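You operate a simulated robot arm through the tools that you are given. There is no shell and no other tool.

Carry out the task below with a simulated robot arm. There is one attempt and no reset: what you move stays moved.

Task
Unscrew the sooty spark plug from the engine head and clean it.
Fine: black 21 mm socket and red driver, both put back; the plug cleaner is on, leave the plug in it.

Only the result counts: the job must be done as asked and must still hold three seconds after the hand-in. Knocking over, shifting, dropping, spilling or breaking anything else fails it.

Robot
A 7-joint arm with a two-finger parallel gripper, fixed in place. Base frame: the origin is at the foot of the arm, x ahead of it, y to its left, z up; the work surface is at about z = 880. Units: mm, degrees, N and s.
With the tool pointing down near the work surface it reaches from about 340 to 740 mm from the base axis. Its first joint turns from -143.0 to 143.0 degrees. Payload 3 kg.
Tool frame: the origin (TCP) lies between the finger pads and is the grasp point; the fingertips stand 30 mm ahead of it; z points along the fingers, y is the line along which they close. The gripper opens to 94 mm. The fingers are 28 mm wide and 10 mm thick; the gripper's body (50 by 96 mm) begins 55 mm behind the TCP.
Orientation is that of the tool frame in the base frame, as a unit quaternion [x, y, z, w]. With the fingers straight down and closing along the base's y, the tool's x points along the base's -x, its y along +y and its z along -z.

Tools
- The arm moves only by the tool play_rows. Its argument "commands" is a list that holds one entry, the list of rows, each a list of 7 numbers: the turn, a rotation vector about the tool's x, y, z in units of 90 degrees (1.0 is 90 degrees), then the shift along the tool's x, y, z in units of 300 mm (1.0 is 300 mm), then the finger opening in mm, from 0 to 94. In form: [[[wx, wy, wz, dx, dy, dz, gripper], ...]]. A call has 1 to 20 rows; each row is the pose to reach, as a shift and turn from the pose commanded when the call began, along the tool's axes at that moment. A call with a number of a shift or a turn outside -1 to 1 is refused whole. A row lasts 0.2 s, in which the tool goes at most 50 mm and 8.6 degrees; a call with a longer step from one row to the next is refused whole, and so is a gripper value outside its range. Where a pose cannot be reached the arm comes as near as it can. A force on the tool above 70 N (or 10 N above the force at the start of the call, whichever is more), or a blocked arm, ends the call early, and 0.2 s more pass. The fingers move at their own pace (about 45 mm/s each) and stop on an object; they squeeze with about 38 N. The grip force told is the motor's: it shows also when the fingers shut on nothing. Time passes only in rows, and 0.2 s behind the last, so rows that repeat a pose let the fingers close. The reply holds the time, the measured pose of the TCP, the force on the tool along the base axes, the opening and the grip force, in the units named above and with some noise, with the torque about the TCP (base axes, N m) and any sound that the robot's microphone picked up, and new pictures: "show" is both (left out), scene, wrist or none.
- Cameras (640 x 400 px; columns grow to the right, rows downward): "scene" is fixed at [204.3, 651.8, 1506.3]; the picture's right is [-0.79, -0.61, 0.00], its down [-0.24, 0.30, -0.92] and it looks along [0.57, -0.73, -0.38] (base axes); focal length 325 px, centre (320, 200). "wrist" rides on the gripper at [76, 14, -102] in the tool frame; the picture's right is [-0.18, 0.98, 0.00], its down [-0.75, -0.14, -0.64] and it looks along [-0.63, -0.12, 0.77] (tool axes); focal length 243 px, centre (320, 200). There is no depth. A picture from a camera that has moved, and an enlarged one, comes with that camera's place and axes in the base frame and with its lens. The place of the scene camera against the robot may be out by one fixed shift of up to 25 mm in any direction.
- raise_lower(by): slides the trunk up (or, below 0, down) by that many mm; the arm rides with it, the base frame stays. It gives what a move gives, with no picture.
- enlarge(camera, box): a new picture of the part [left, top, right, bottom] of that camera's present view, enlarged. The clock stands still meanwhile.
- close_job(): hands the job in; it is judged then, once.

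Nothing tells you positions but the pictures and the camera data. Unless the task says otherwise, let go and move clear before handing in.

The tools are called after "Emit:" as name(argument=value, ...) on one line, values as JSON. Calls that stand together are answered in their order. play_rows: Moves the arm, as the interface text tells. Its arguments: {"type":"object","properties":{"commands":{"type":"array","items":{"type":"array","items":{"type":"array","items":{"type":"number"}}}},"show":{"type":"string","enum":["both","scene","wrist","none"]}},"required":["commands"]} The other tools are called the same way: raise_lower (by) slides the trunk up or down; enlarge (camera, box) takes an enlarged picture of a part of a camera's view; close_job () hands the job in.

At the start:

```text
clock: 0.0
eef_pos: [549.0, 18.2, 1307.9]
orientation: [0.0, 1.0, 0.001, -0.001]
wrist_force: [0.5, 0.9, 0.4]
moment: [0.03, 0.0, 0.0]
width: 93.9
finger_force: 0.1
trunk travel left (down, up): [-275.0, 115.0]
```

scene: 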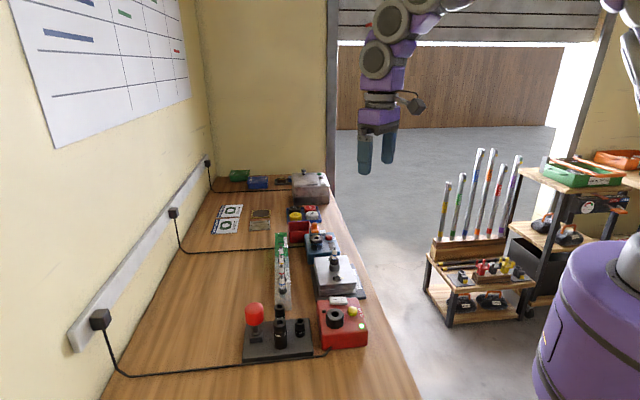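
wrist: 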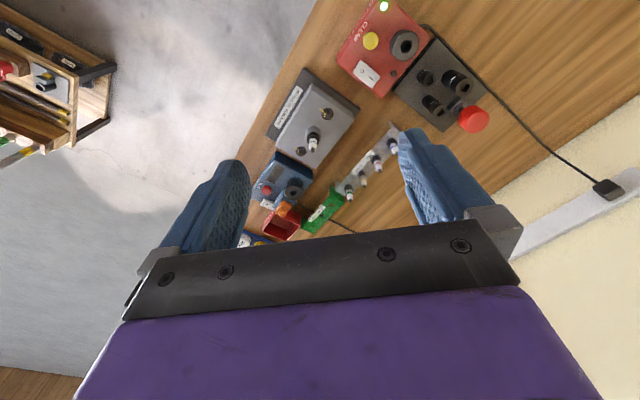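

I see a bench with a red plug cleaner, a dark tray holding sockets and a red-handled driver, a grey engine head, and other devices. I'll take enlarged pictures first to locate things.

Emit:
enlarge(camera="scene", box=[220, 220, 380, 380])

Emit:
enlarge(camera="wrist", box=[240, 0, 500, 160])

Emit:
enlarge(camera="wrist", box=[240, 80, 420, 250])

Emit:
enlarge(camera="scene", box=[210, 160, 370, 260])

```text
2.50 times, centred on (300, 300) of scene
camera zoom: at [204.3, 651.8, 1506.3], right [-0.79, -0.61, 0.0], down [-0.24, 0.3, -0.92], along [0.57, -0.73, -0.38], focal length 812 px, centre (370, -50)
```

zoom: 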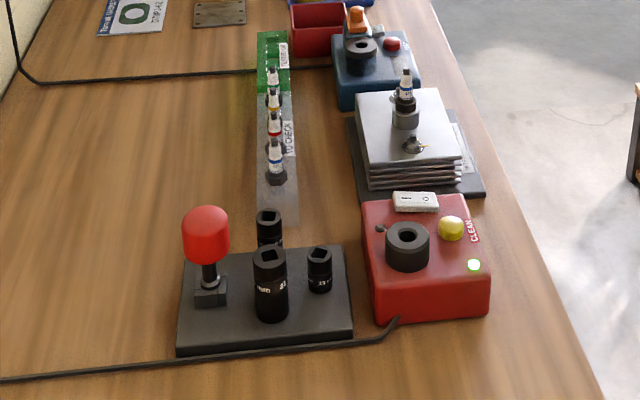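

```text
2.46 times, centred on (370, 80) of wrist
camera zoom: at [473.2, 33.5, 1410.4], right [0.18, 0.98, 0.0], down [0.75, -0.14, 0.64], along [0.63, -0.12, -0.77], focal length 597 px, centre (197, 495)
```

zoom: 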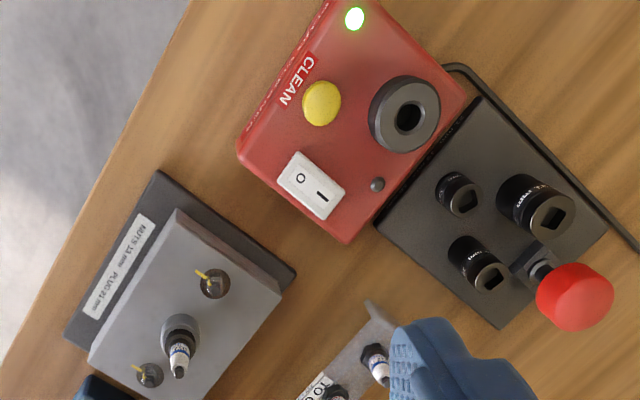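

```text
2.35 times, centred on (330, 165) of wrist
camera zoom: at [473.2, 33.5, 1410.4], right [0.18, 0.98, 0.0], down [0.75, -0.14, 0.64], along [0.63, -0.12, -0.77], focal length 571 px, centre (296, 282)
```

zoom: 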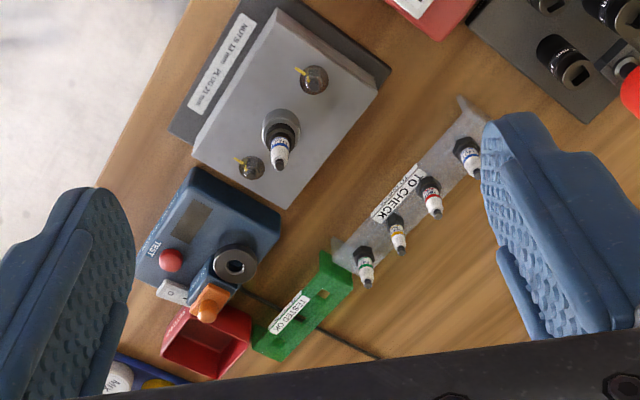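

```text
4.00 times, centred on (290, 210) of scene
camera zoom: at [204.3, 651.8, 1506.3], right [-0.79, -0.61, 0.0], down [-0.24, 0.3, -0.92], along [0.57, -0.73, -0.38], focal length 1299 px, centre (440, 160)
```

zoom: 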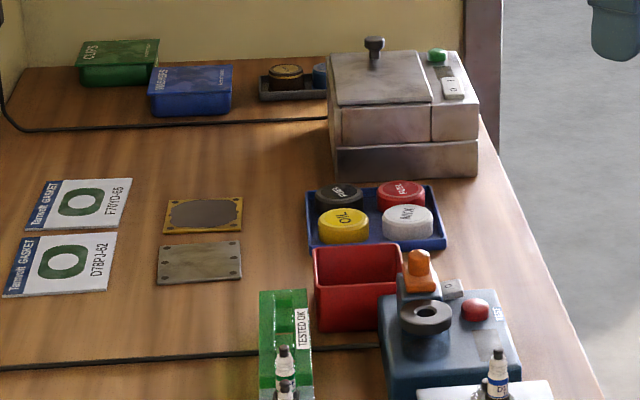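

I'm reading socket labels and details with closer enlargements before moving.

Emit:
enlarge(camera="scene", box=[260, 300, 320, 360])

Emit:
enlarge(camera="wrist", box=[400, 50, 500, 140])

Emit:
enlarge(camera="wrist", box=[260, 60, 370, 170])

Emit:
enlarge(camera="wrist", box=[330, 0, 440, 100])

Emit:
enlarge(camera="scene", box=[300, 240, 370, 300])

```text
6.67 times, centred on (290, 330) of scene
camera zoom: at [204.3, 651.8, 1506.3], right [-0.79, -0.61, 0.0], down [-0.24, 0.3, -0.92], along [0.57, -0.73, -0.38], focal length 2165 px, centre (520, -667)
```

zoom: 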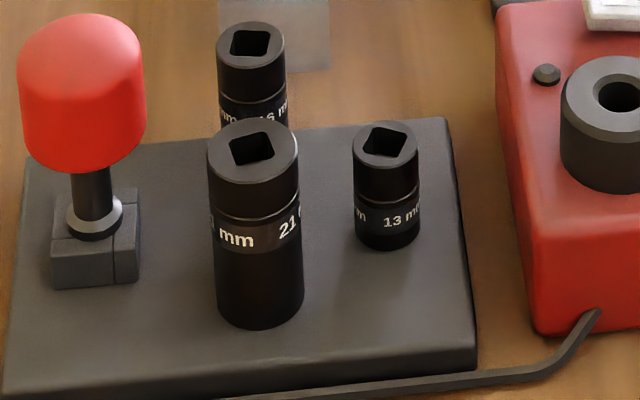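

```text
4.44 times, centred on (450, 95) of wrist
camera zoom: at [473.2, 33.5, 1410.4], right [0.18, 0.98, 0.0], down [0.75, -0.14, 0.64], along [0.63, -0.12, -0.77], focal length 1078 px, centre (-258, 667)
```

zoom: 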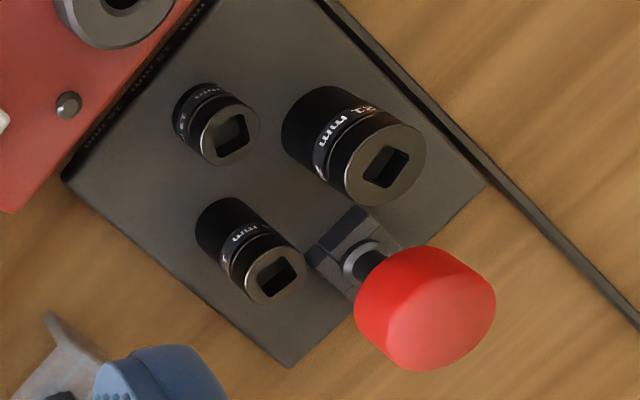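

```text
3.64 times, centred on (315, 115) of wrist
camera zoom: at [473.2, 33.5, 1410.4], right [0.18, 0.98, 0.0], down [0.75, -0.14, 0.64], along [0.63, -0.12, -0.77], focal length 882 px, centre (338, 509)
```

zoom: 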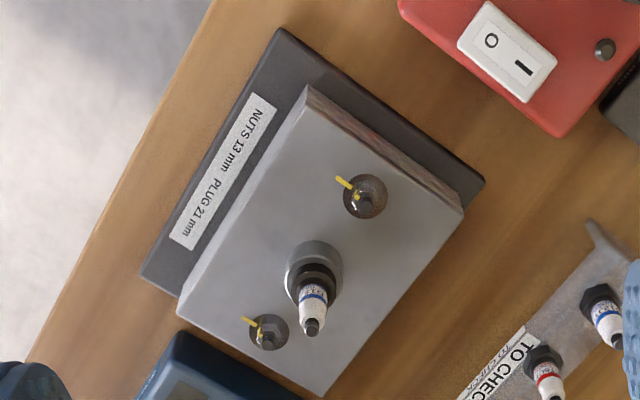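

```text
4.00 times, centred on (385, 50) of wrist
camera zoom: at [473.2, 33.5, 1410.4], right [0.18, 0.98, 0.0], down [0.75, -0.14, 0.64], along [0.63, -0.12, -0.77], focal length 970 px, centre (60, 800)
```

zoom: 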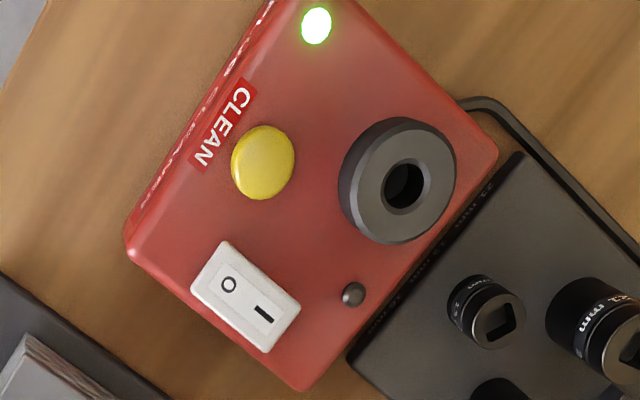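

```text
6.67 times, centred on (335, 270) of scene
camera zoom: at [204.3, 651.8, 1506.3], right [-0.79, -0.61, 0.0], down [-0.24, 0.3, -0.92], along [0.57, -0.73, -0.38], focal length 2165 px, centre (220, -267)
```

zoom: 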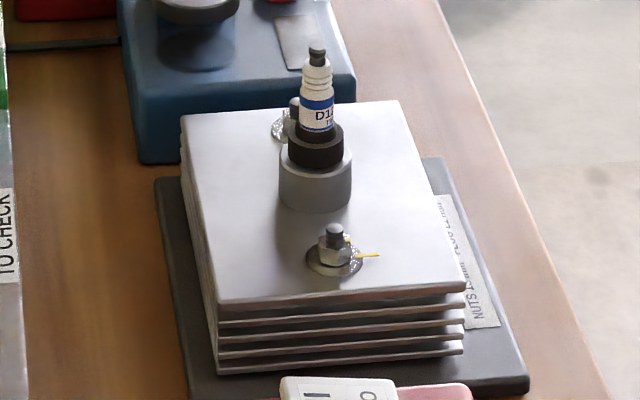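

The black 21 mm socket (the largest) and the red driver stand on the dark tray, the plug is in the boss of the grey head, and the cleaner's lamp is green. I'll move towards the tray for a closer, triangulating view.

Emit:
play_rows(commands=[[[0, 0, 0, -0.005, 0.117, 0.066, 94], [0, 0, 0, -0.01, 0.233, 0.132, 94], [0, 0, 0, -0.015, 0.35, 0.198, 94], [0, 0, 0, -0.02, 0.467, 0.263, 94], [0, 0, 0, -0.025, 0.583, 0.33, 94], [0, 0, 0, -0.03, 0.7, 0.395, 94], [0, 0, 0, -0.035, 0.817, 0.461, 94], [0, 0, 0, -0.04, 0.933, 0.527, 94]]])

```text
clock: 1.8
eef_pos: [560.3, 298.5, 1148.4]
orientation: [0.001, 1.0, -0.001, 0.001]
wrist_force: [-0.9, 0.1, -0.2]
moment: [0.0, 0.0, -0.05]
width: 94.3
finger_force: 0.0
trunk travel left (down, up): [-275.0, 115.0]
camera wrist: at [483.7, 313.8, 1252.2], right [0.18, 0.98, 0.0], down [0.75, -0.14, 0.64], along [0.63, -0.12, -0.77], focal length 243 px, centre (320, 200)
```

scene: 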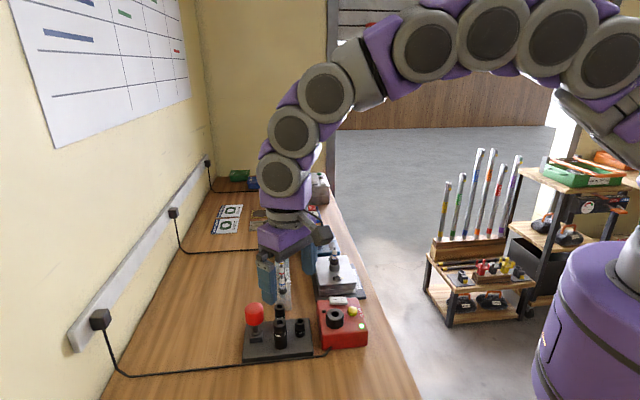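
wrist: 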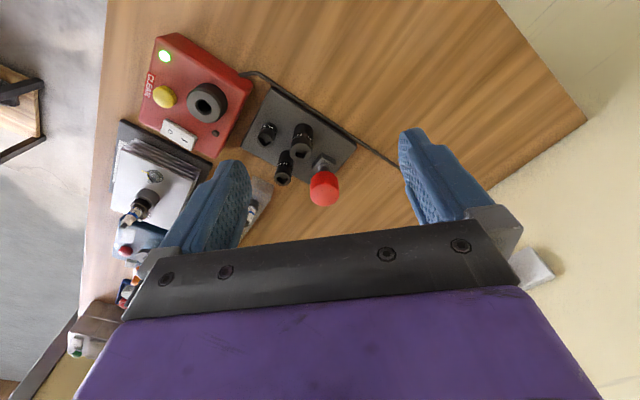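

I'm enlarging the tray and cleaner from this new position to triangulate.

Emit:
enlarge(camera="wrist", box=[235, 75, 365, 215])

Emit:
enlarge(camera="wrist", box=[110, 30, 260, 160])

Emit:
enlarge(camera="wrist", box=[100, 110, 220, 260])

```text
2.86 times, centred on (300, 145) of wrist
camera zoom: at [483.7, 313.8, 1252.2], right [0.18, 0.98, 0.0], down [0.75, -0.14, 0.64], along [0.63, -0.12, -0.77], focal length 693 px, centre (377, 357)
```

zoom: 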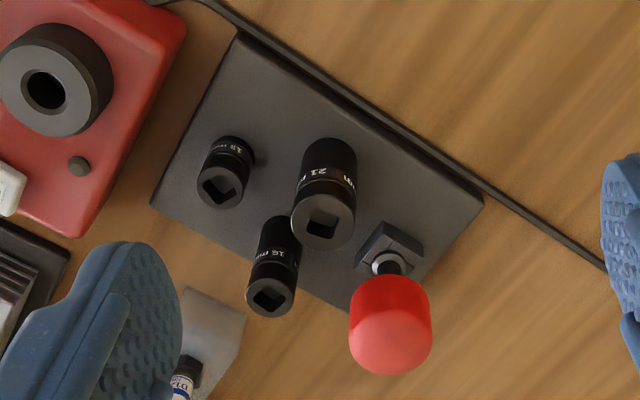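

```text
3.08 times, centred on (185, 95) of wrist
camera zoom: at [483.7, 313.8, 1252.2], right [0.18, 0.98, 0.0], down [0.75, -0.14, 0.64], along [0.63, -0.12, -0.77], focal length 746 px, centre (735, 523)
```

zoom: 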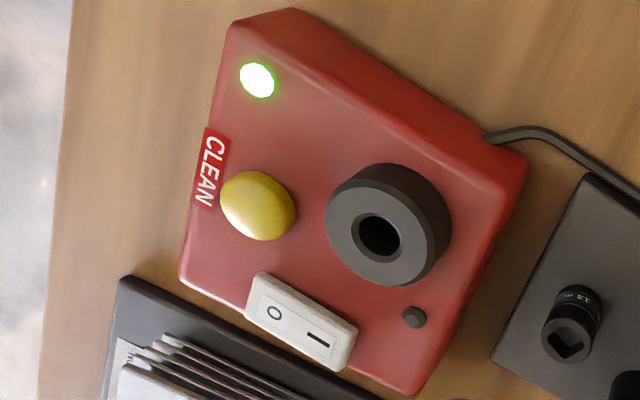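

```text
2.67 times, centred on (160, 185) of wrist
camera zoom: at [483.7, 313.8, 1252.2], right [0.18, 0.98, 0.0], down [0.75, -0.14, 0.64], along [0.63, -0.12, -0.77], focal length 647 px, centre (747, 240)
```

zoom: 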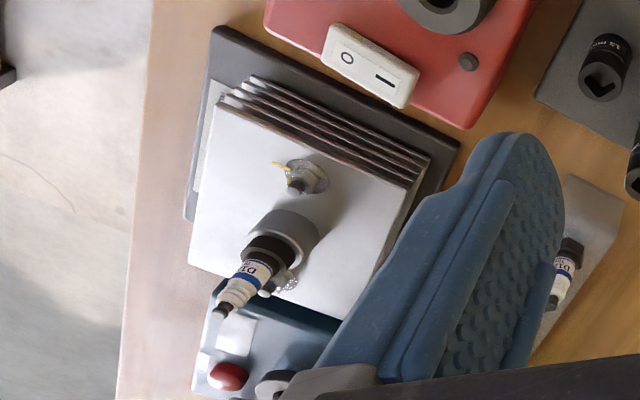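

The driver's handle sits near (696, 279, 970) and the 21 mm socket near (639, 258), top near 957. The tray is turned about 45°, and I'll go above the driver to check reach and alignment.

Emit:
play_rows(commands=[[[0, 0, 0, -0.108, -0.016, 0.073, 94], [0, 0, 0, -0.216, -0.033, 0.147, 94], [0, 0, 0, -0.325, -0.049, 0.22, 94], [0, 0, 0, -0.433, -0.065, 0.28, 94], [0, 0, 0, -0.433, -0.065, 0.28, 94]]])

```text
clock: 3.0
eef_pos: [690.8, 277.5, 1066.2]
orientation: [0.0, 1.0, -0.001, 0.0]
wrist_force: [0.6, 0.8, -0.1]
moment: [-0.05, 0.0, 0.0]
width: 94.0
finger_force: 0.1
trunk travel left (down, up): [-275.0, 115.0]
camera wrist: at [612.7, 293.8, 1167.6], right [0.18, 0.98, 0.0], down [0.75, -0.14, 0.64], along [0.63, -0.12, -0.77], focal length 243 px, centre (320, 200)
```

scene: 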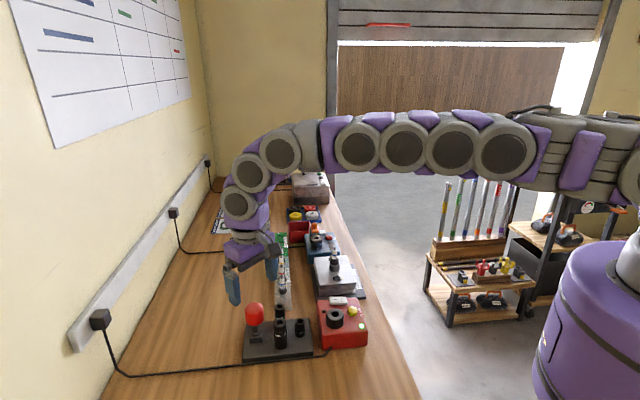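
wrist: 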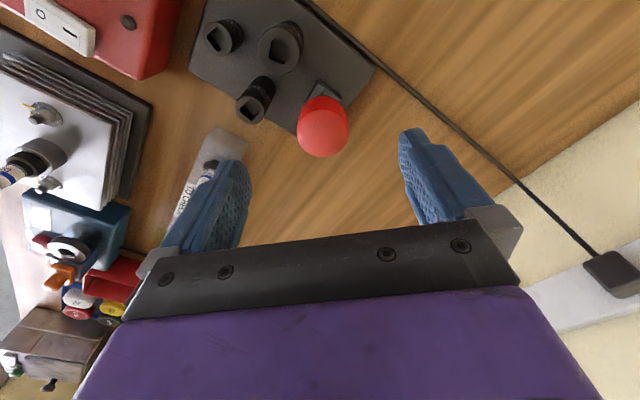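

I'm over the driver, and the arm is near full stretch. I'll enlarge to measure the driver and square holes.

Emit:
enlarge(camera="wrist", box=[190, 0, 380, 170])

Emit:
enlarge(camera="scene", box=[220, 220, 320, 370])

Emit:
enlarge(camera="wrist", box=[235, 20, 305, 80])

Emit:
enlarge(camera="wrist", box=[290, 70, 360, 170])

```text
2.35 times, centred on (285, 85) of wrist
camera zoom: at [612.7, 293.8, 1167.6], right [0.18, 0.98, 0.0], down [0.75, -0.14, 0.64], along [0.63, -0.12, -0.77], focal length 571 px, centre (402, 471)
```

zoom: 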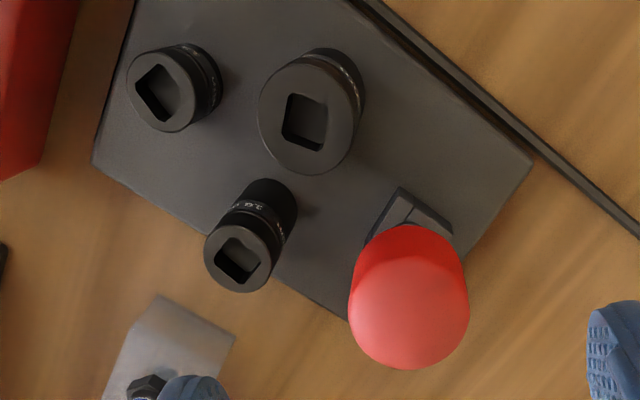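

```text
2.67 times, centred on (270, 295) of scene
camera zoom: at [204.3, 651.8, 1506.3], right [-0.79, -0.61, 0.0], down [-0.24, 0.3, -0.92], along [0.57, -0.73, -0.38], focal length 866 px, centre (453, -53)
```

zoom: 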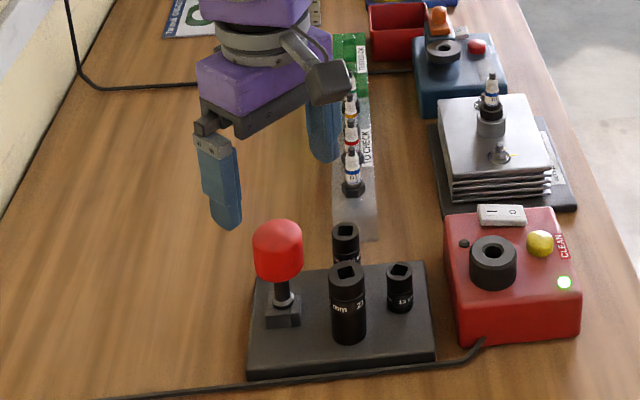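

```text
6.67 times, centred on (270, 50) of wrist
camera zoom: at [612.7, 293.8, 1167.6], right [0.18, 0.98, 0.0], down [0.75, -0.14, 0.64], along [0.63, -0.12, -0.77], focal length 1618 px, centre (653, 1200)
```

zoom: 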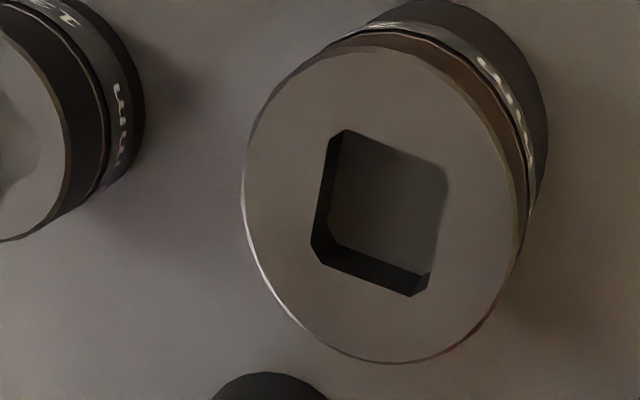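

```text
4.00 times, centred on (325, 120) of wrist
camera zoom: at [612.7, 293.8, 1167.6], right [0.18, 0.98, 0.0], down [0.75, -0.14, 0.64], along [0.63, -0.12, -0.77], focal length 970 px, centre (300, 520)
```

zoom: 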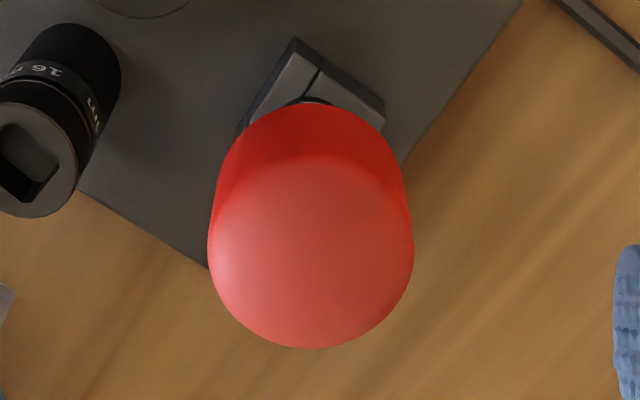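

The driver's handle is about 43 mm wide and centred near (695, 281, 972). The 21 mm socket's square hole is at (637.5, 259, 960), turned about 60°. I'll raise the tool and lower the trunk so that I have more reach at low heights.

Emit:
play_rows(commands=[[[0, 0, 0, 0, 0, -0.15, 94], [0, 0, 0, 0, 0, -0.3, 94], [0, 0, 0, 0, 0, -0.4, 94]]], show="none")

Emit:
raise_lower(by=-110)

```text
clock: 3.8
eef_pos: [687.7, 281.4, 1186.3]
orientation: [0.0, 1.0, 0.0, 0.0]
wrist_force: [0.4, 0.8, 0.2]
moment: [0.04, 0.01, 0.01]
width: 94.0
finger_force: 0.0
trunk travel left (down, up): [-275.0, 115.0]
```

```text
clock: 5.2
eef_pos: [686.9, 280.4, 1075.6]
orientation: [0.0, 1.0, -0.001, 0.001]
wrist_force: [-0.9, -0.2, 0.9]
moment: [-0.02, -0.02, 0.0]
width: 93.8
finger_force: 0.1
trunk travel left (down, up): [-165.0, 225.0]
```

I'm checking the view above the driver with the trunk lowered.

Emit:
play_rows(commands=[[[0, 0, 0, -0.02, 0, 0.1, 94], [0, 0, 0, -0.02, 0, 0.15, 94], [0, 0, 0, -0.02, 0, 0.15, 94]]])

Emit:
enlarge(camera="wrist", box=[240, 60, 420, 240])

```text
clock: 6.0
eef_pos: [693.5, 281.3, 1031.0]
orientation: [0.0, 1.0, -0.001, 0.0]
wrist_force: [-1.0, 0.1, -0.3]
moment: [0.0, -0.04, -0.01]
width: 93.9
finger_force: 0.0
trunk travel left (down, up): [-165.0, 225.0]
camera wrist: at [617.0, 296.3, 1133.0], right [0.18, 0.98, 0.0], down [0.75, -0.14, 0.64], along [0.63, -0.12, -0.77], focal length 243 px, centre (320, 200)
```

scene: 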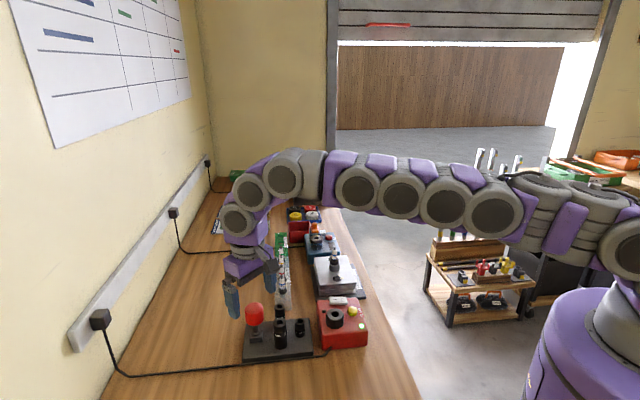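
wrist: 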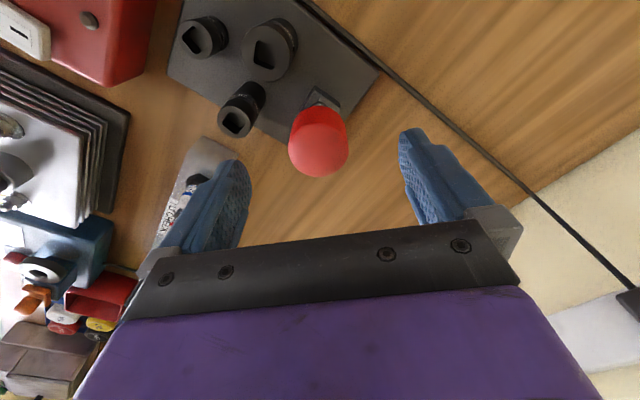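

```text
2.22 times, centred on (330, 150) of wrist
camera zoom: at [617.0, 296.3, 1133.0], right [0.18, 0.98, 0.0], down [0.75, -0.14, 0.64], along [0.63, -0.12, -0.77], focal length 539 px, centre (298, 311)
```

zoom: 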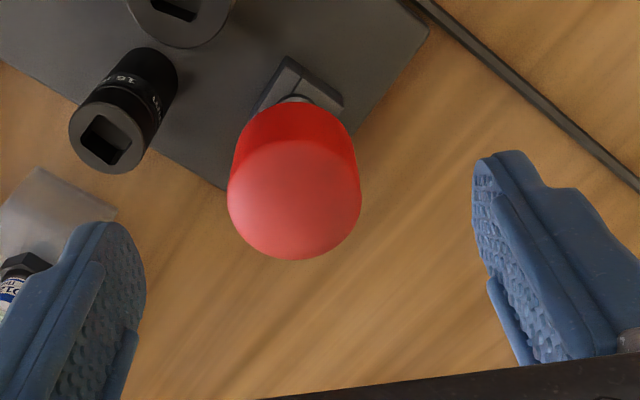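

The driver is centred between the fingers to within 1–2 mm. I'll narrow the fingers to 70 mm to clear the 16 mm socket, go down, and close on the handle.

Emit:
play_rows(commands=[[[0, 0, 0, -0.003, -0.003, 0.03, 70], [0, 0, 0, -0.003, -0.003, 0.08, 70], [0, 0, 0, -0.003, -0.003, 0.14, 70], [0, 0, 0, -0.003, -0.003, 0.19, 70], [0, 0, 0, -0.003, -0.003, 0.19, 70]]])

Emit:
enlarge(camera="wrist", box=[220, 60, 440, 240])

Emit:
enlarge(camera="scene", box=[200, 250, 320, 370])

```text
clock: 7.2
eef_pos: [694.3, 282.0, 973.9]
orientation: [0.0, 1.0, -0.001, 0.0]
wrist_force: [-0.7, -0.3, -0.3]
moment: [-0.01, -0.01, -0.03]
width: 70.0
finger_force: 0.1
trunk travel left (down, up): [-165.0, 225.0]
camera wrist: at [618.3, 296.5, 1076.5], right [0.18, 0.98, 0.0], down [0.75, -0.14, 0.64], along [0.63, -0.12, -0.77], focal length 243 px, centre (320, 200)
```

scene: 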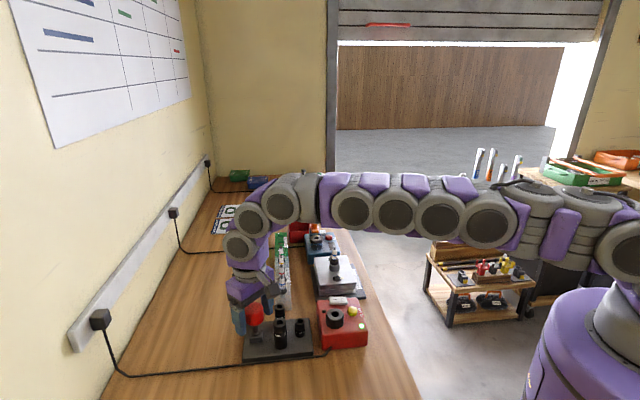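
wrist: 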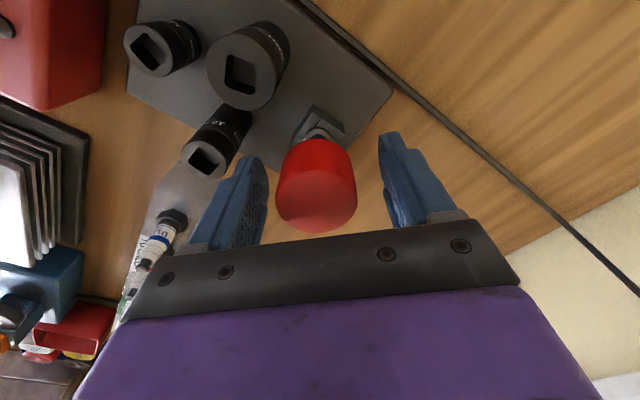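

```text
2.22 times, centred on (330, 150) of wrist
camera zoom: at [618.3, 296.5, 1076.5], right [0.18, 0.98, 0.0], down [0.75, -0.14, 0.64], along [0.63, -0.12, -0.77], focal length 539 px, centre (298, 311)
```

zoom: 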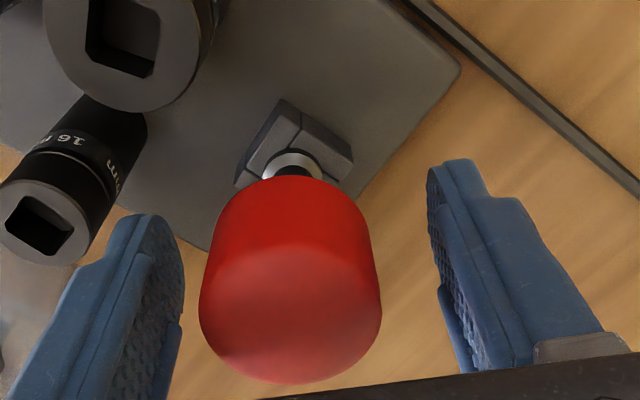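

```text
3.33 times, centred on (260, 310) of scene
camera zoom: at [204.3, 651.8, 1506.3], right [-0.79, -0.61, 0.0], down [-0.24, 0.3, -0.92], along [0.57, -0.73, -0.38], focal length 1083 px, centre (520, -167)
```

zoom: 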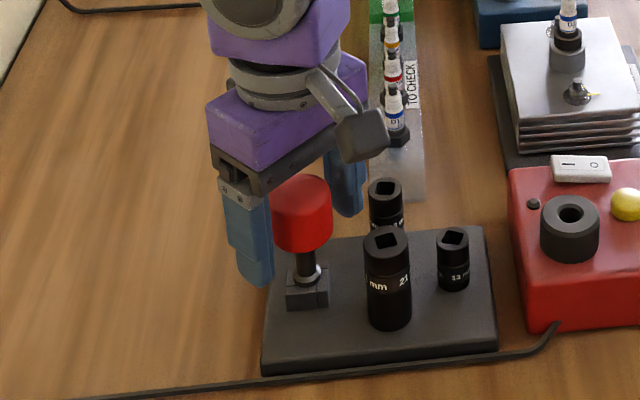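

The handle is about 3 mm towards −y from the midline, so I'll shift and then close slowly.

Emit:
play_rows(commands=[[[0, 0, 0, 0, -0.008, 0, 66], [0, 0, 0, 0, -0.008, 0, 60], [0, 0, 0, 0, -0.008, 0, 54], [0, 0, 0, 0, -0.008, 0, 50]]])

Emit:
enlarge(camera="wrist", box=[220, 60, 440, 240])

```text
clock: 8.2
eef_pos: [693.9, 278.1, 972.7]
orientation: [0.0, 1.0, -0.001, -0.001]
wrist_force: [0.6, 0.6, 0.6]
moment: [-0.01, -0.03, 0.0]
width: 50.0
finger_force: 0.1
trunk travel left (down, up): [-165.0, 225.0]
camera wrist: at [618.3, 293.4, 1076.2], right [0.18, 0.98, 0.0], down [0.75, -0.14, 0.64], along [0.63, -0.12, -0.77], focal length 243 px, centre (320, 200)
```

scene: 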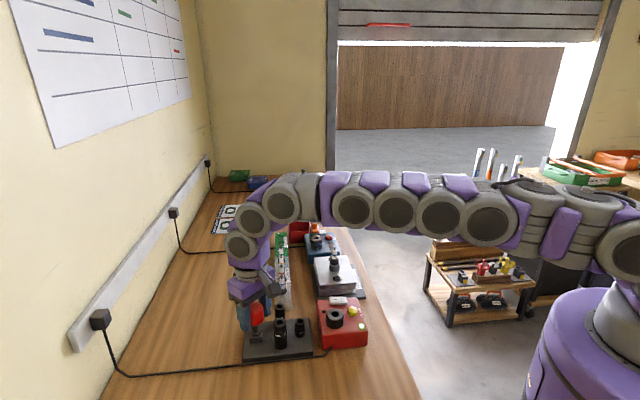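
wrist: 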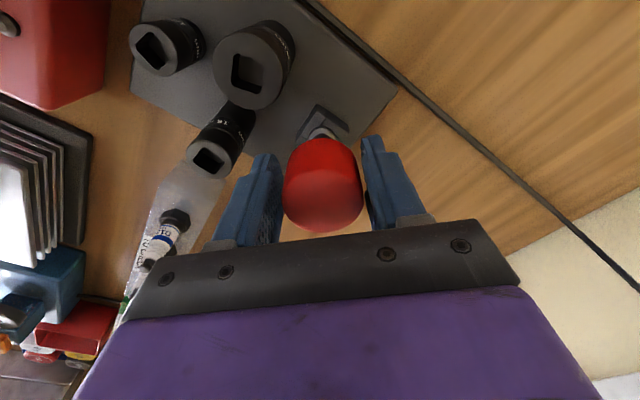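

```text
2.22 times, centred on (330, 150) of wrist
camera zoom: at [618.3, 293.4, 1076.2], right [0.18, 0.98, 0.0], down [0.75, -0.14, 0.64], along [0.63, -0.12, -0.77], focal length 539 px, centre (298, 311)
```

zoom: 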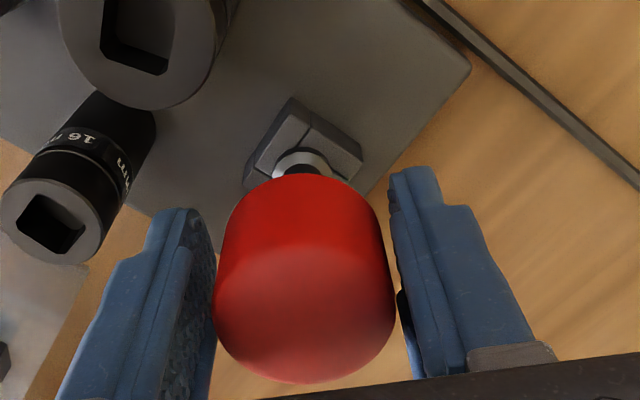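

Centred now. I'm closing the grip fully and letting it settle.

Emit:
play_rows(commands=[[[0, 0, 0, 0, 0, 0, 44], [0, 0, 0, 0, 0, 0, 38], [0, 0, 0, 0, 0, 0, 30], [0, 0, 0, 0, 0, 0, 20], [0, 0, 0, 0, 0, 0, 20]]])

```text
clock: 9.4
eef_pos: [693.8, 278.0, 974.8]
orientation: [0.0, 1.0, -0.001, 0.0]
wrist_force: [0.7, 2.0, 1.0]
moment: [0.05, -0.02, 0.0]
width: 42.4
finger_force: 37.9
trunk travel left (down, up): [-165.0, 225.0]
camera wrist: at [618.2, 293.5, 1076.3], right [0.18, 0.98, 0.0], down [0.75, -0.14, 0.64], along [0.63, -0.12, -0.77], focal length 243 px, centre (320, 200)
```

scene: 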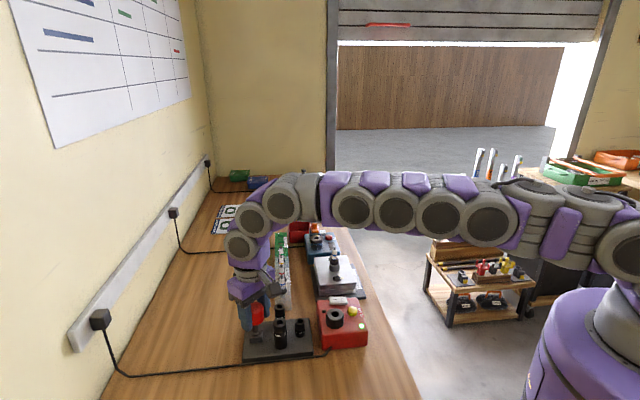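
wrist: 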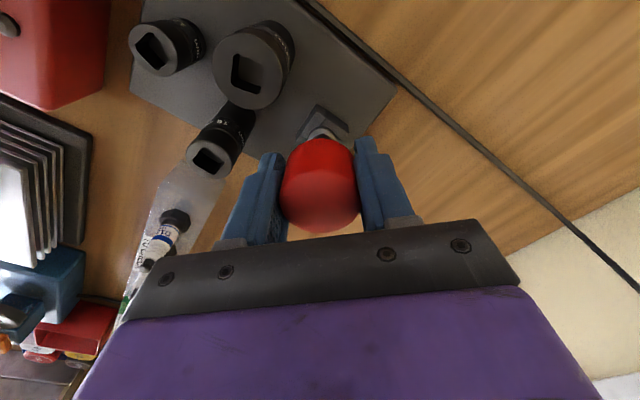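

Gripped at 42.4 mm with full force. Now lifting the driver straight up.

Emit:
play_rows(commands=[[[0, 0, 0, 0, 0, -0.02, 20], [0, 0, 0, 0, 0, -0.05, 20], [0, 0, 0, 0, 0, -0.1, 20], [0, 0, 0, 0, 0, -0.15, 20], [0, 0, 0, 0, 0, -0.2, 20], [0, 0, 0, 0, 0, -0.25, 20], [0, 0, 0, 0, 0, -0.25, 20]]])

Emit:
enlarge(camera="scene", box=[200, 240, 320, 360])

Emit:
enlarge(camera="wrist", box=[200, 0, 420, 240])

```text
clock: 11.0
eef_pos: [695.2, 278.0, 1048.7]
orientation: [0.0, 1.0, -0.001, -0.001]
wrist_force: [-1.2, -0.4, -2.1]
moment: [-0.02, -0.06, -0.04]
width: 41.9
finger_force: 38.1
trunk travel left (down, up): [-165.0, 225.0]
camera wrist: at [618.3, 293.5, 1151.0], right [0.18, 0.98, 0.0], down [0.75, -0.14, 0.64], along [0.63, -0.12, -0.77], focal length 243 px, centre (320, 200)
```

scene: 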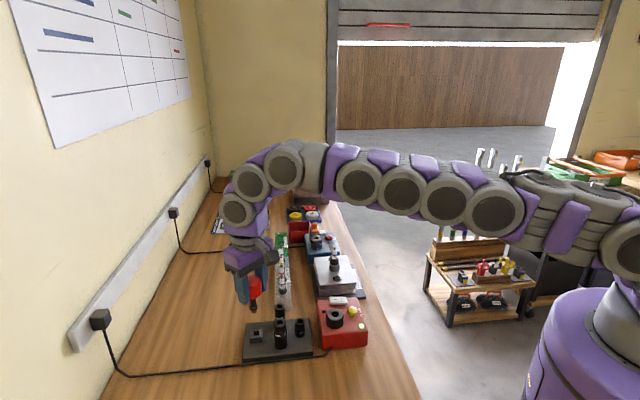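
wrist: 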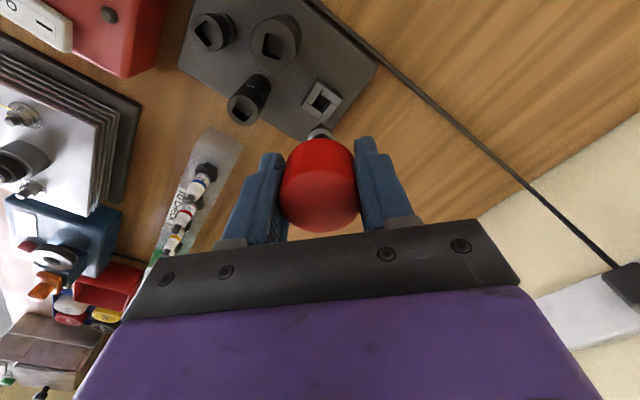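

```text
3.33 times, centred on (260, 300) of scene
camera zoom: at [204.3, 651.8, 1506.3], right [-0.79, -0.61, 0.0], down [-0.24, 0.3, -0.92], along [0.57, -0.73, -0.38], focal length 1083 px, centre (520, -133)
```

zoom: 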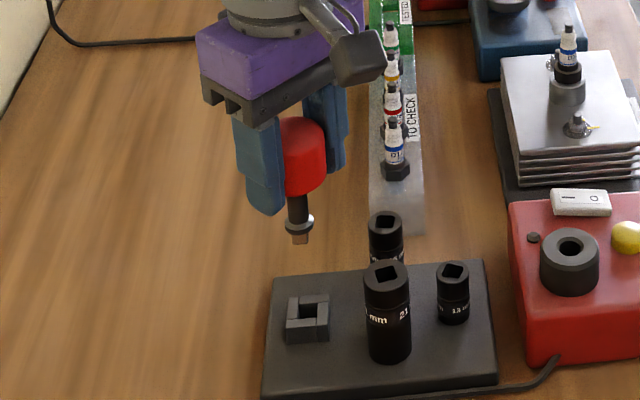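

```text
1.67 times, centred on (310, 120) of wrist
camera zoom: at [618.3, 293.5, 1151.0], right [0.18, 0.98, 0.0], down [0.75, -0.14, 0.64], along [0.63, -0.12, -0.77], focal length 404 px, centre (337, 333)
```

zoom: 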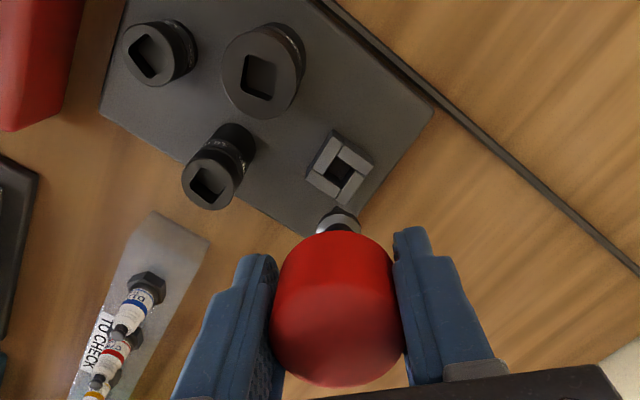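

The driver is out, showing a square drive tip below a collar. I'm enlarging to compare the holder's square yaw with the 21 mm socket's square yaw.

Emit:
enlarge(camera="wrist", box=[290, 65, 360, 135])

Emit:
enlarge(camera="wrist", box=[240, 5, 310, 75])

Emit:
enlarge(camera="scene", box=[225, 265, 285, 315])

Emit:
enlarge(camera="scene", box=[240, 310, 310, 360])

```text
5.71 times, centred on (325, 100) of wrist
camera zoom: at [618.3, 293.5, 1151.0], right [0.18, 0.98, 0.0], down [0.75, -0.14, 0.64], along [0.63, -0.12, -0.77], focal length 1386 px, centre (291, 771)
```

zoom: 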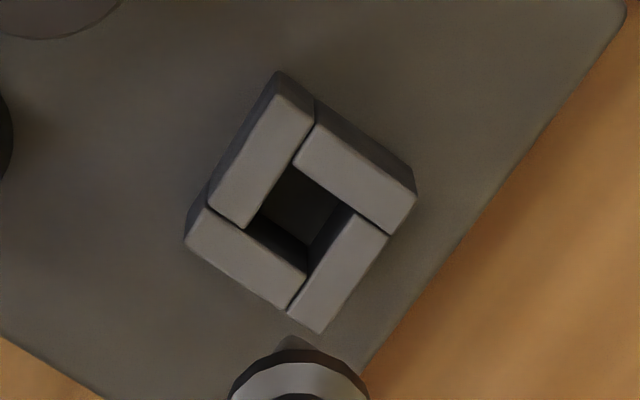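

```text
5.71 times, centred on (275, 40) of wrist
camera zoom: at [618.3, 293.5, 1151.0], right [0.18, 0.98, 0.0], down [0.75, -0.14, 0.64], along [0.63, -0.12, -0.77], focal length 1386 px, centre (577, 1114)
```

zoom: 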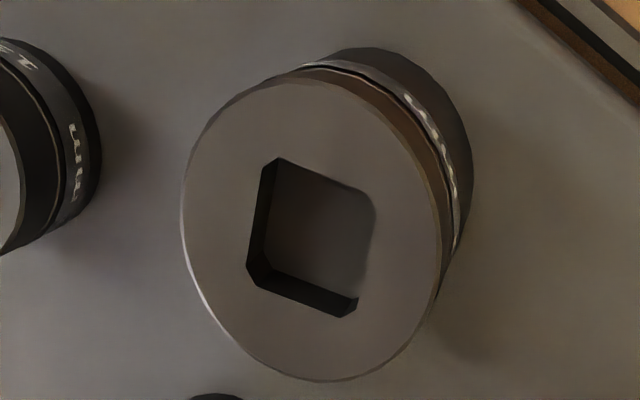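

```text
8.00 times, centred on (255, 290) of scene
camera zoom: at [204.3, 651.8, 1506.3], right [-0.79, -0.61, 0.0], down [-0.24, 0.3, -0.92], along [0.57, -0.73, -0.38], focal length 2598 px, centre (840, -520)
```

zoom: 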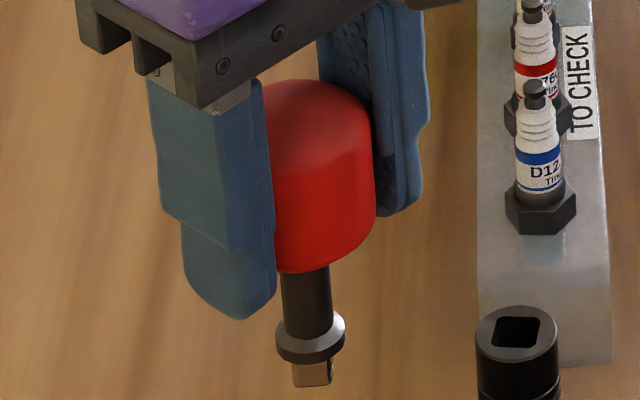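

```text
8.00 times, centred on (275, 335) of scene
camera zoom: at [204.3, 651.8, 1506.3], right [-0.79, -0.61, 0.0], down [-0.24, 0.3, -0.92], along [0.57, -0.73, -0.38], focal length 2598 px, centre (680, -880)
```

zoom: 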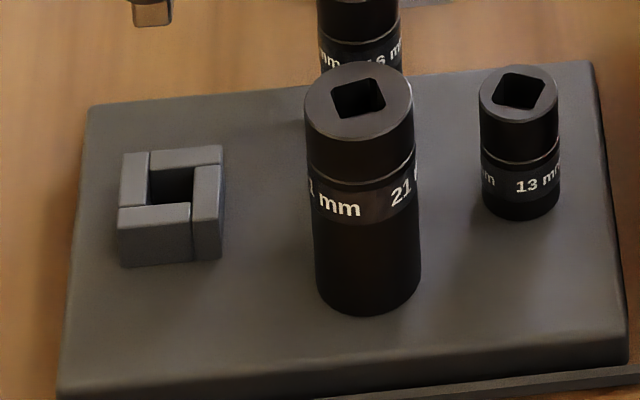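

The holder's square is at 45° and the socket's at 60°, so the driver needs about +15° (counter-clockwise). I'll move above the 21 mm socket, turn by that, and inspect alignment.

Emit:
play_rows(commands=[[[0, 0, -0.05, 0.06, -0.022, 0, 20], [0, 0, -0.11, 0.125, -0.046, 0, 20], [0, 0, -0.1667, 0.1897, -0.07, 0, 20], [0, 0, -0.1667, 0.1897, -0.07, 0, 20]]])

Emit:
enlarge(camera="scene", box=[240, 270, 320, 350])

Emit:
enlarge(camera="wrist", box=[270, 60, 370, 160])

```text
clock: 12.0
eef_pos: [638.2, 256.2, 1047.9]
orientation: [-0.131, 0.991, -0.001, 0.0]
wrist_force: [-0.3, 0.5, -0.6]
moment: [-0.01, -0.01, 0.04]
width: 42.0
finger_force: 38.0
trunk travel left (down, up): [-165.0, 225.0]
camera wrist: at [560.6, 251.8, 1150.8], right [-0.08, 1.0, 0.0], down [0.76, 0.06, 0.64], along [0.64, 0.05, -0.77], focal length 243 px, centre (320, 200)
```

scene: 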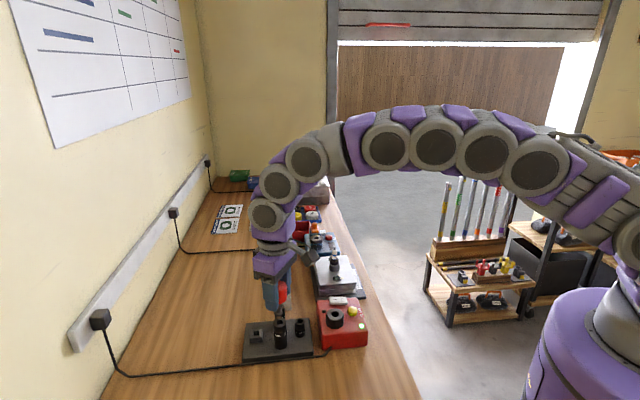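
wrist: 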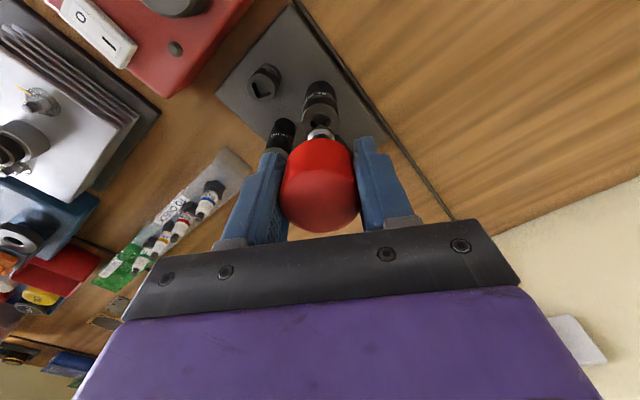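

```text
5.00 times, centred on (280, 310) of scene
camera zoom: at [204.3, 651.8, 1506.3], right [-0.79, -0.61, 0.0], down [-0.24, 0.3, -0.92], along [0.57, -0.73, -0.38], focal length 1624 px, centre (520, -350)
```

zoom: 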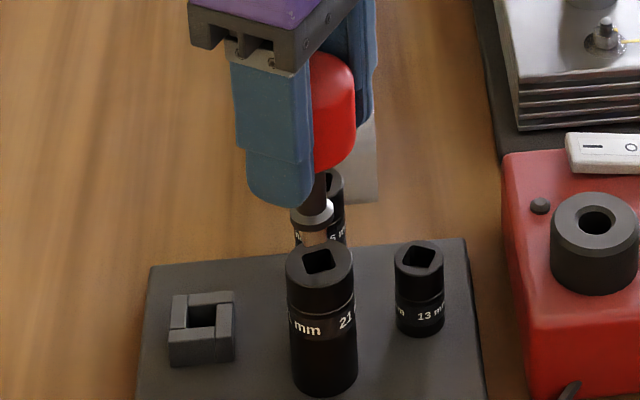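

```text
4.00 times, centred on (320, 110) of wrist
camera zoom: at [560.6, 251.8, 1150.8], right [-0.08, 1.0, 0.0], down [0.76, 0.06, 0.64], along [0.64, 0.05, -0.77], focal length 970 px, centre (320, 560)
```

zoom: 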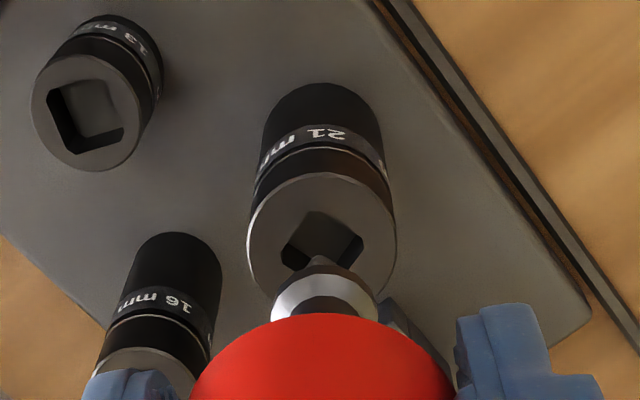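

The tip is roughly over the socket, but parallax makes the offset unclear. I'll lower to just above the hole and look again.

Emit:
play_rows(commands=[[[0, 0, 0, 0, 0, 0.025, 20], [0, 0, 0, 0, 0, 0.05, 20], [0, 0, 0, 0, 0, 0.05, 20]]])

Emit:
enlarge(camera="scene", box=[260, 290, 310, 340])

Emit:
enlarge(camera="wrist", box=[285, 80, 355, 150])

```text
clock: 12.8
eef_pos: [637.8, 255.4, 1033.1]
orientation: [-0.13, 0.991, -0.001, 0.0]
wrist_force: [0.2, 0.9, -1.4]
moment: [-0.02, 0.0, 0.0]
width: 41.7
finger_force: 38.4
trunk travel left (down, up): [-165.0, 225.0]
camera wrist: at [559.9, 251.0, 1136.3], right [-0.08, 1.0, 0.0], down [0.76, 0.06, 0.64], along [0.64, 0.05, -0.77], focal length 243 px, centre (320, 200)
```

scene: 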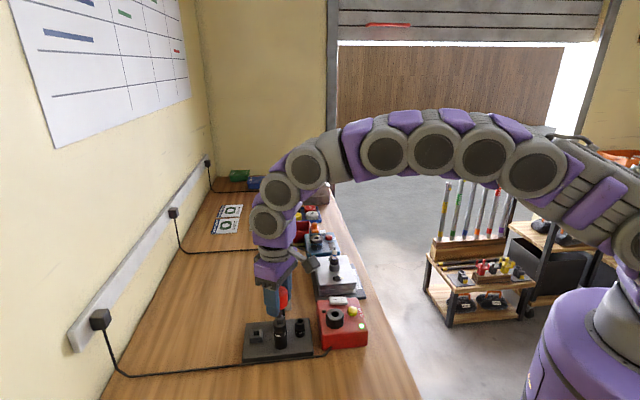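
wrist: 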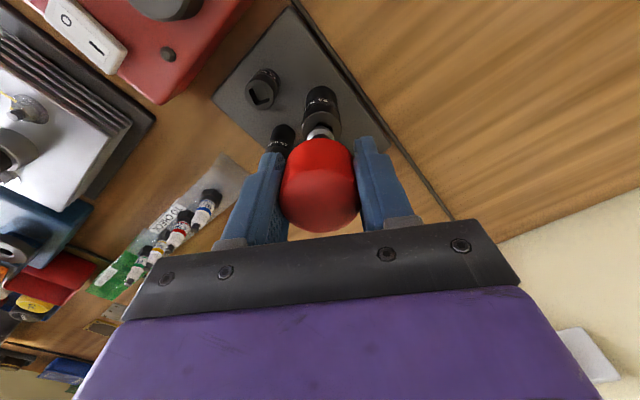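

```text
8.00 times, centred on (285, 315) of scene
camera zoom: at [204.3, 651.8, 1506.3], right [-0.79, -0.61, 0.0], down [-0.24, 0.3, -0.92], along [0.57, -0.73, -0.38], focal length 2598 px, centre (600, -720)
```

zoom: 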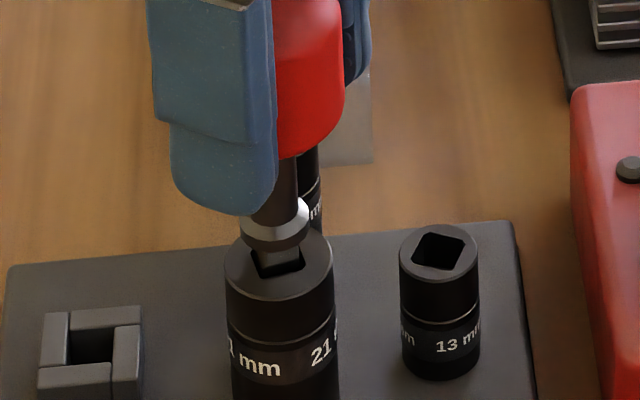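

```text
5.71 times, centred on (320, 115) of wrist
camera zoom: at [559.9, 251.0, 1136.3], right [-0.08, 1.0, 0.0], down [0.76, 0.06, 0.64], along [0.64, 0.05, -0.77], focal length 1386 px, centre (320, 686)
```

zoom: 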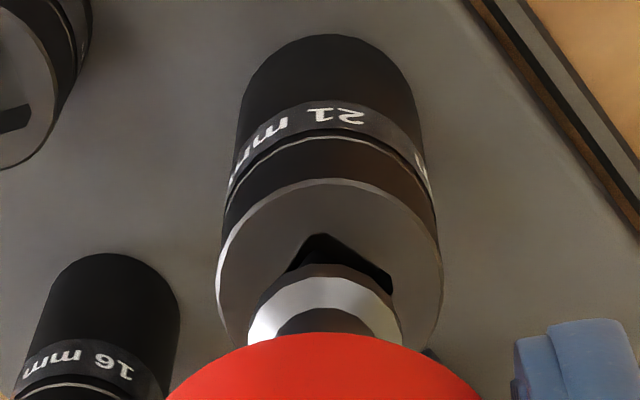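

Both views show alignment within about 1 mm. I'll enlarge more to refine.

Emit:
enlarge(camera="scene", box=[270, 310, 300, 330])

Emit:
enlarge(camera="wrist", box=[300, 110, 345, 145])

```text
16.00 times, centred on (285, 320) of scene
camera zoom: at [204.3, 651.8, 1506.3], right [-0.79, -0.61, 0.0], down [-0.24, 0.3, -0.92], along [0.57, -0.73, -0.38], focal length 5197 px, centre (880, -1720)
```

zoom: 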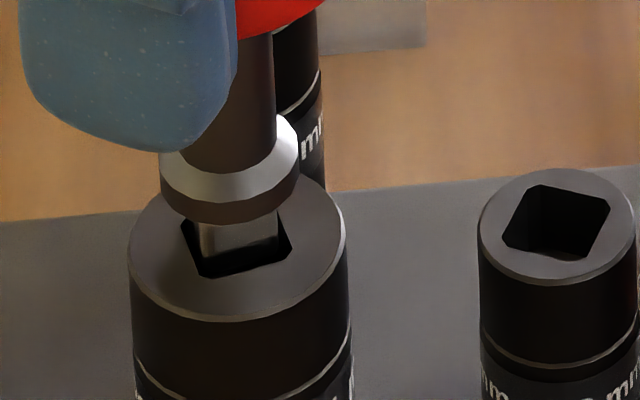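

```text
11.43 times, centred on (322, 128) of wrist
camera zoom: at [559.9, 251.0, 1136.3], right [-0.08, 1.0, 0.0], down [0.76, 0.06, 0.64], along [0.64, 0.05, -0.77], focal length 2773 px, centre (291, 1029)
```

zoom: 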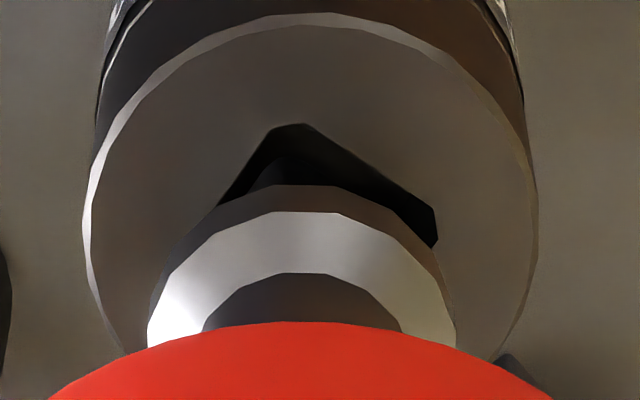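

I'm zooming further on the tip to compare its yaw with the hole.

Emit:
enlarge(camera="scene", box=[277, 318, 292, 330])

Emit:
enlarge(camera="wrist", box=[310, 115, 335, 135])

```text
16.00 times, centred on (284, 324) of scene
camera zoom: at [204.3, 651.8, 1506.3], right [-0.79, -0.61, 0.0], down [-0.24, 0.3, -0.92], along [0.57, -0.73, -0.38], focal length 5197 px, centre (888, -1784)
```

zoom: 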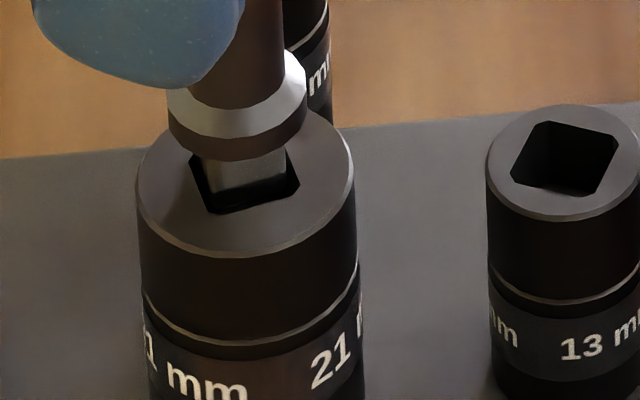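

```text
16.00 times, centred on (322, 125) of wrist
camera zoom: at [559.9, 251.0, 1136.3], right [-0.08, 1.0, 0.0], down [0.76, 0.06, 0.64], along [0.64, 0.05, -0.77], focal length 3882 px, centre (280, 1400)
```

zoom: 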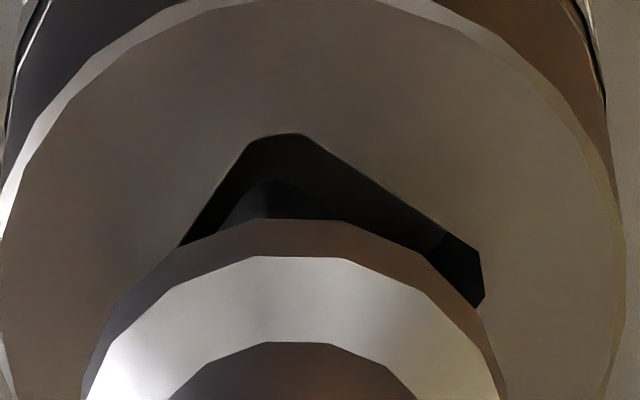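

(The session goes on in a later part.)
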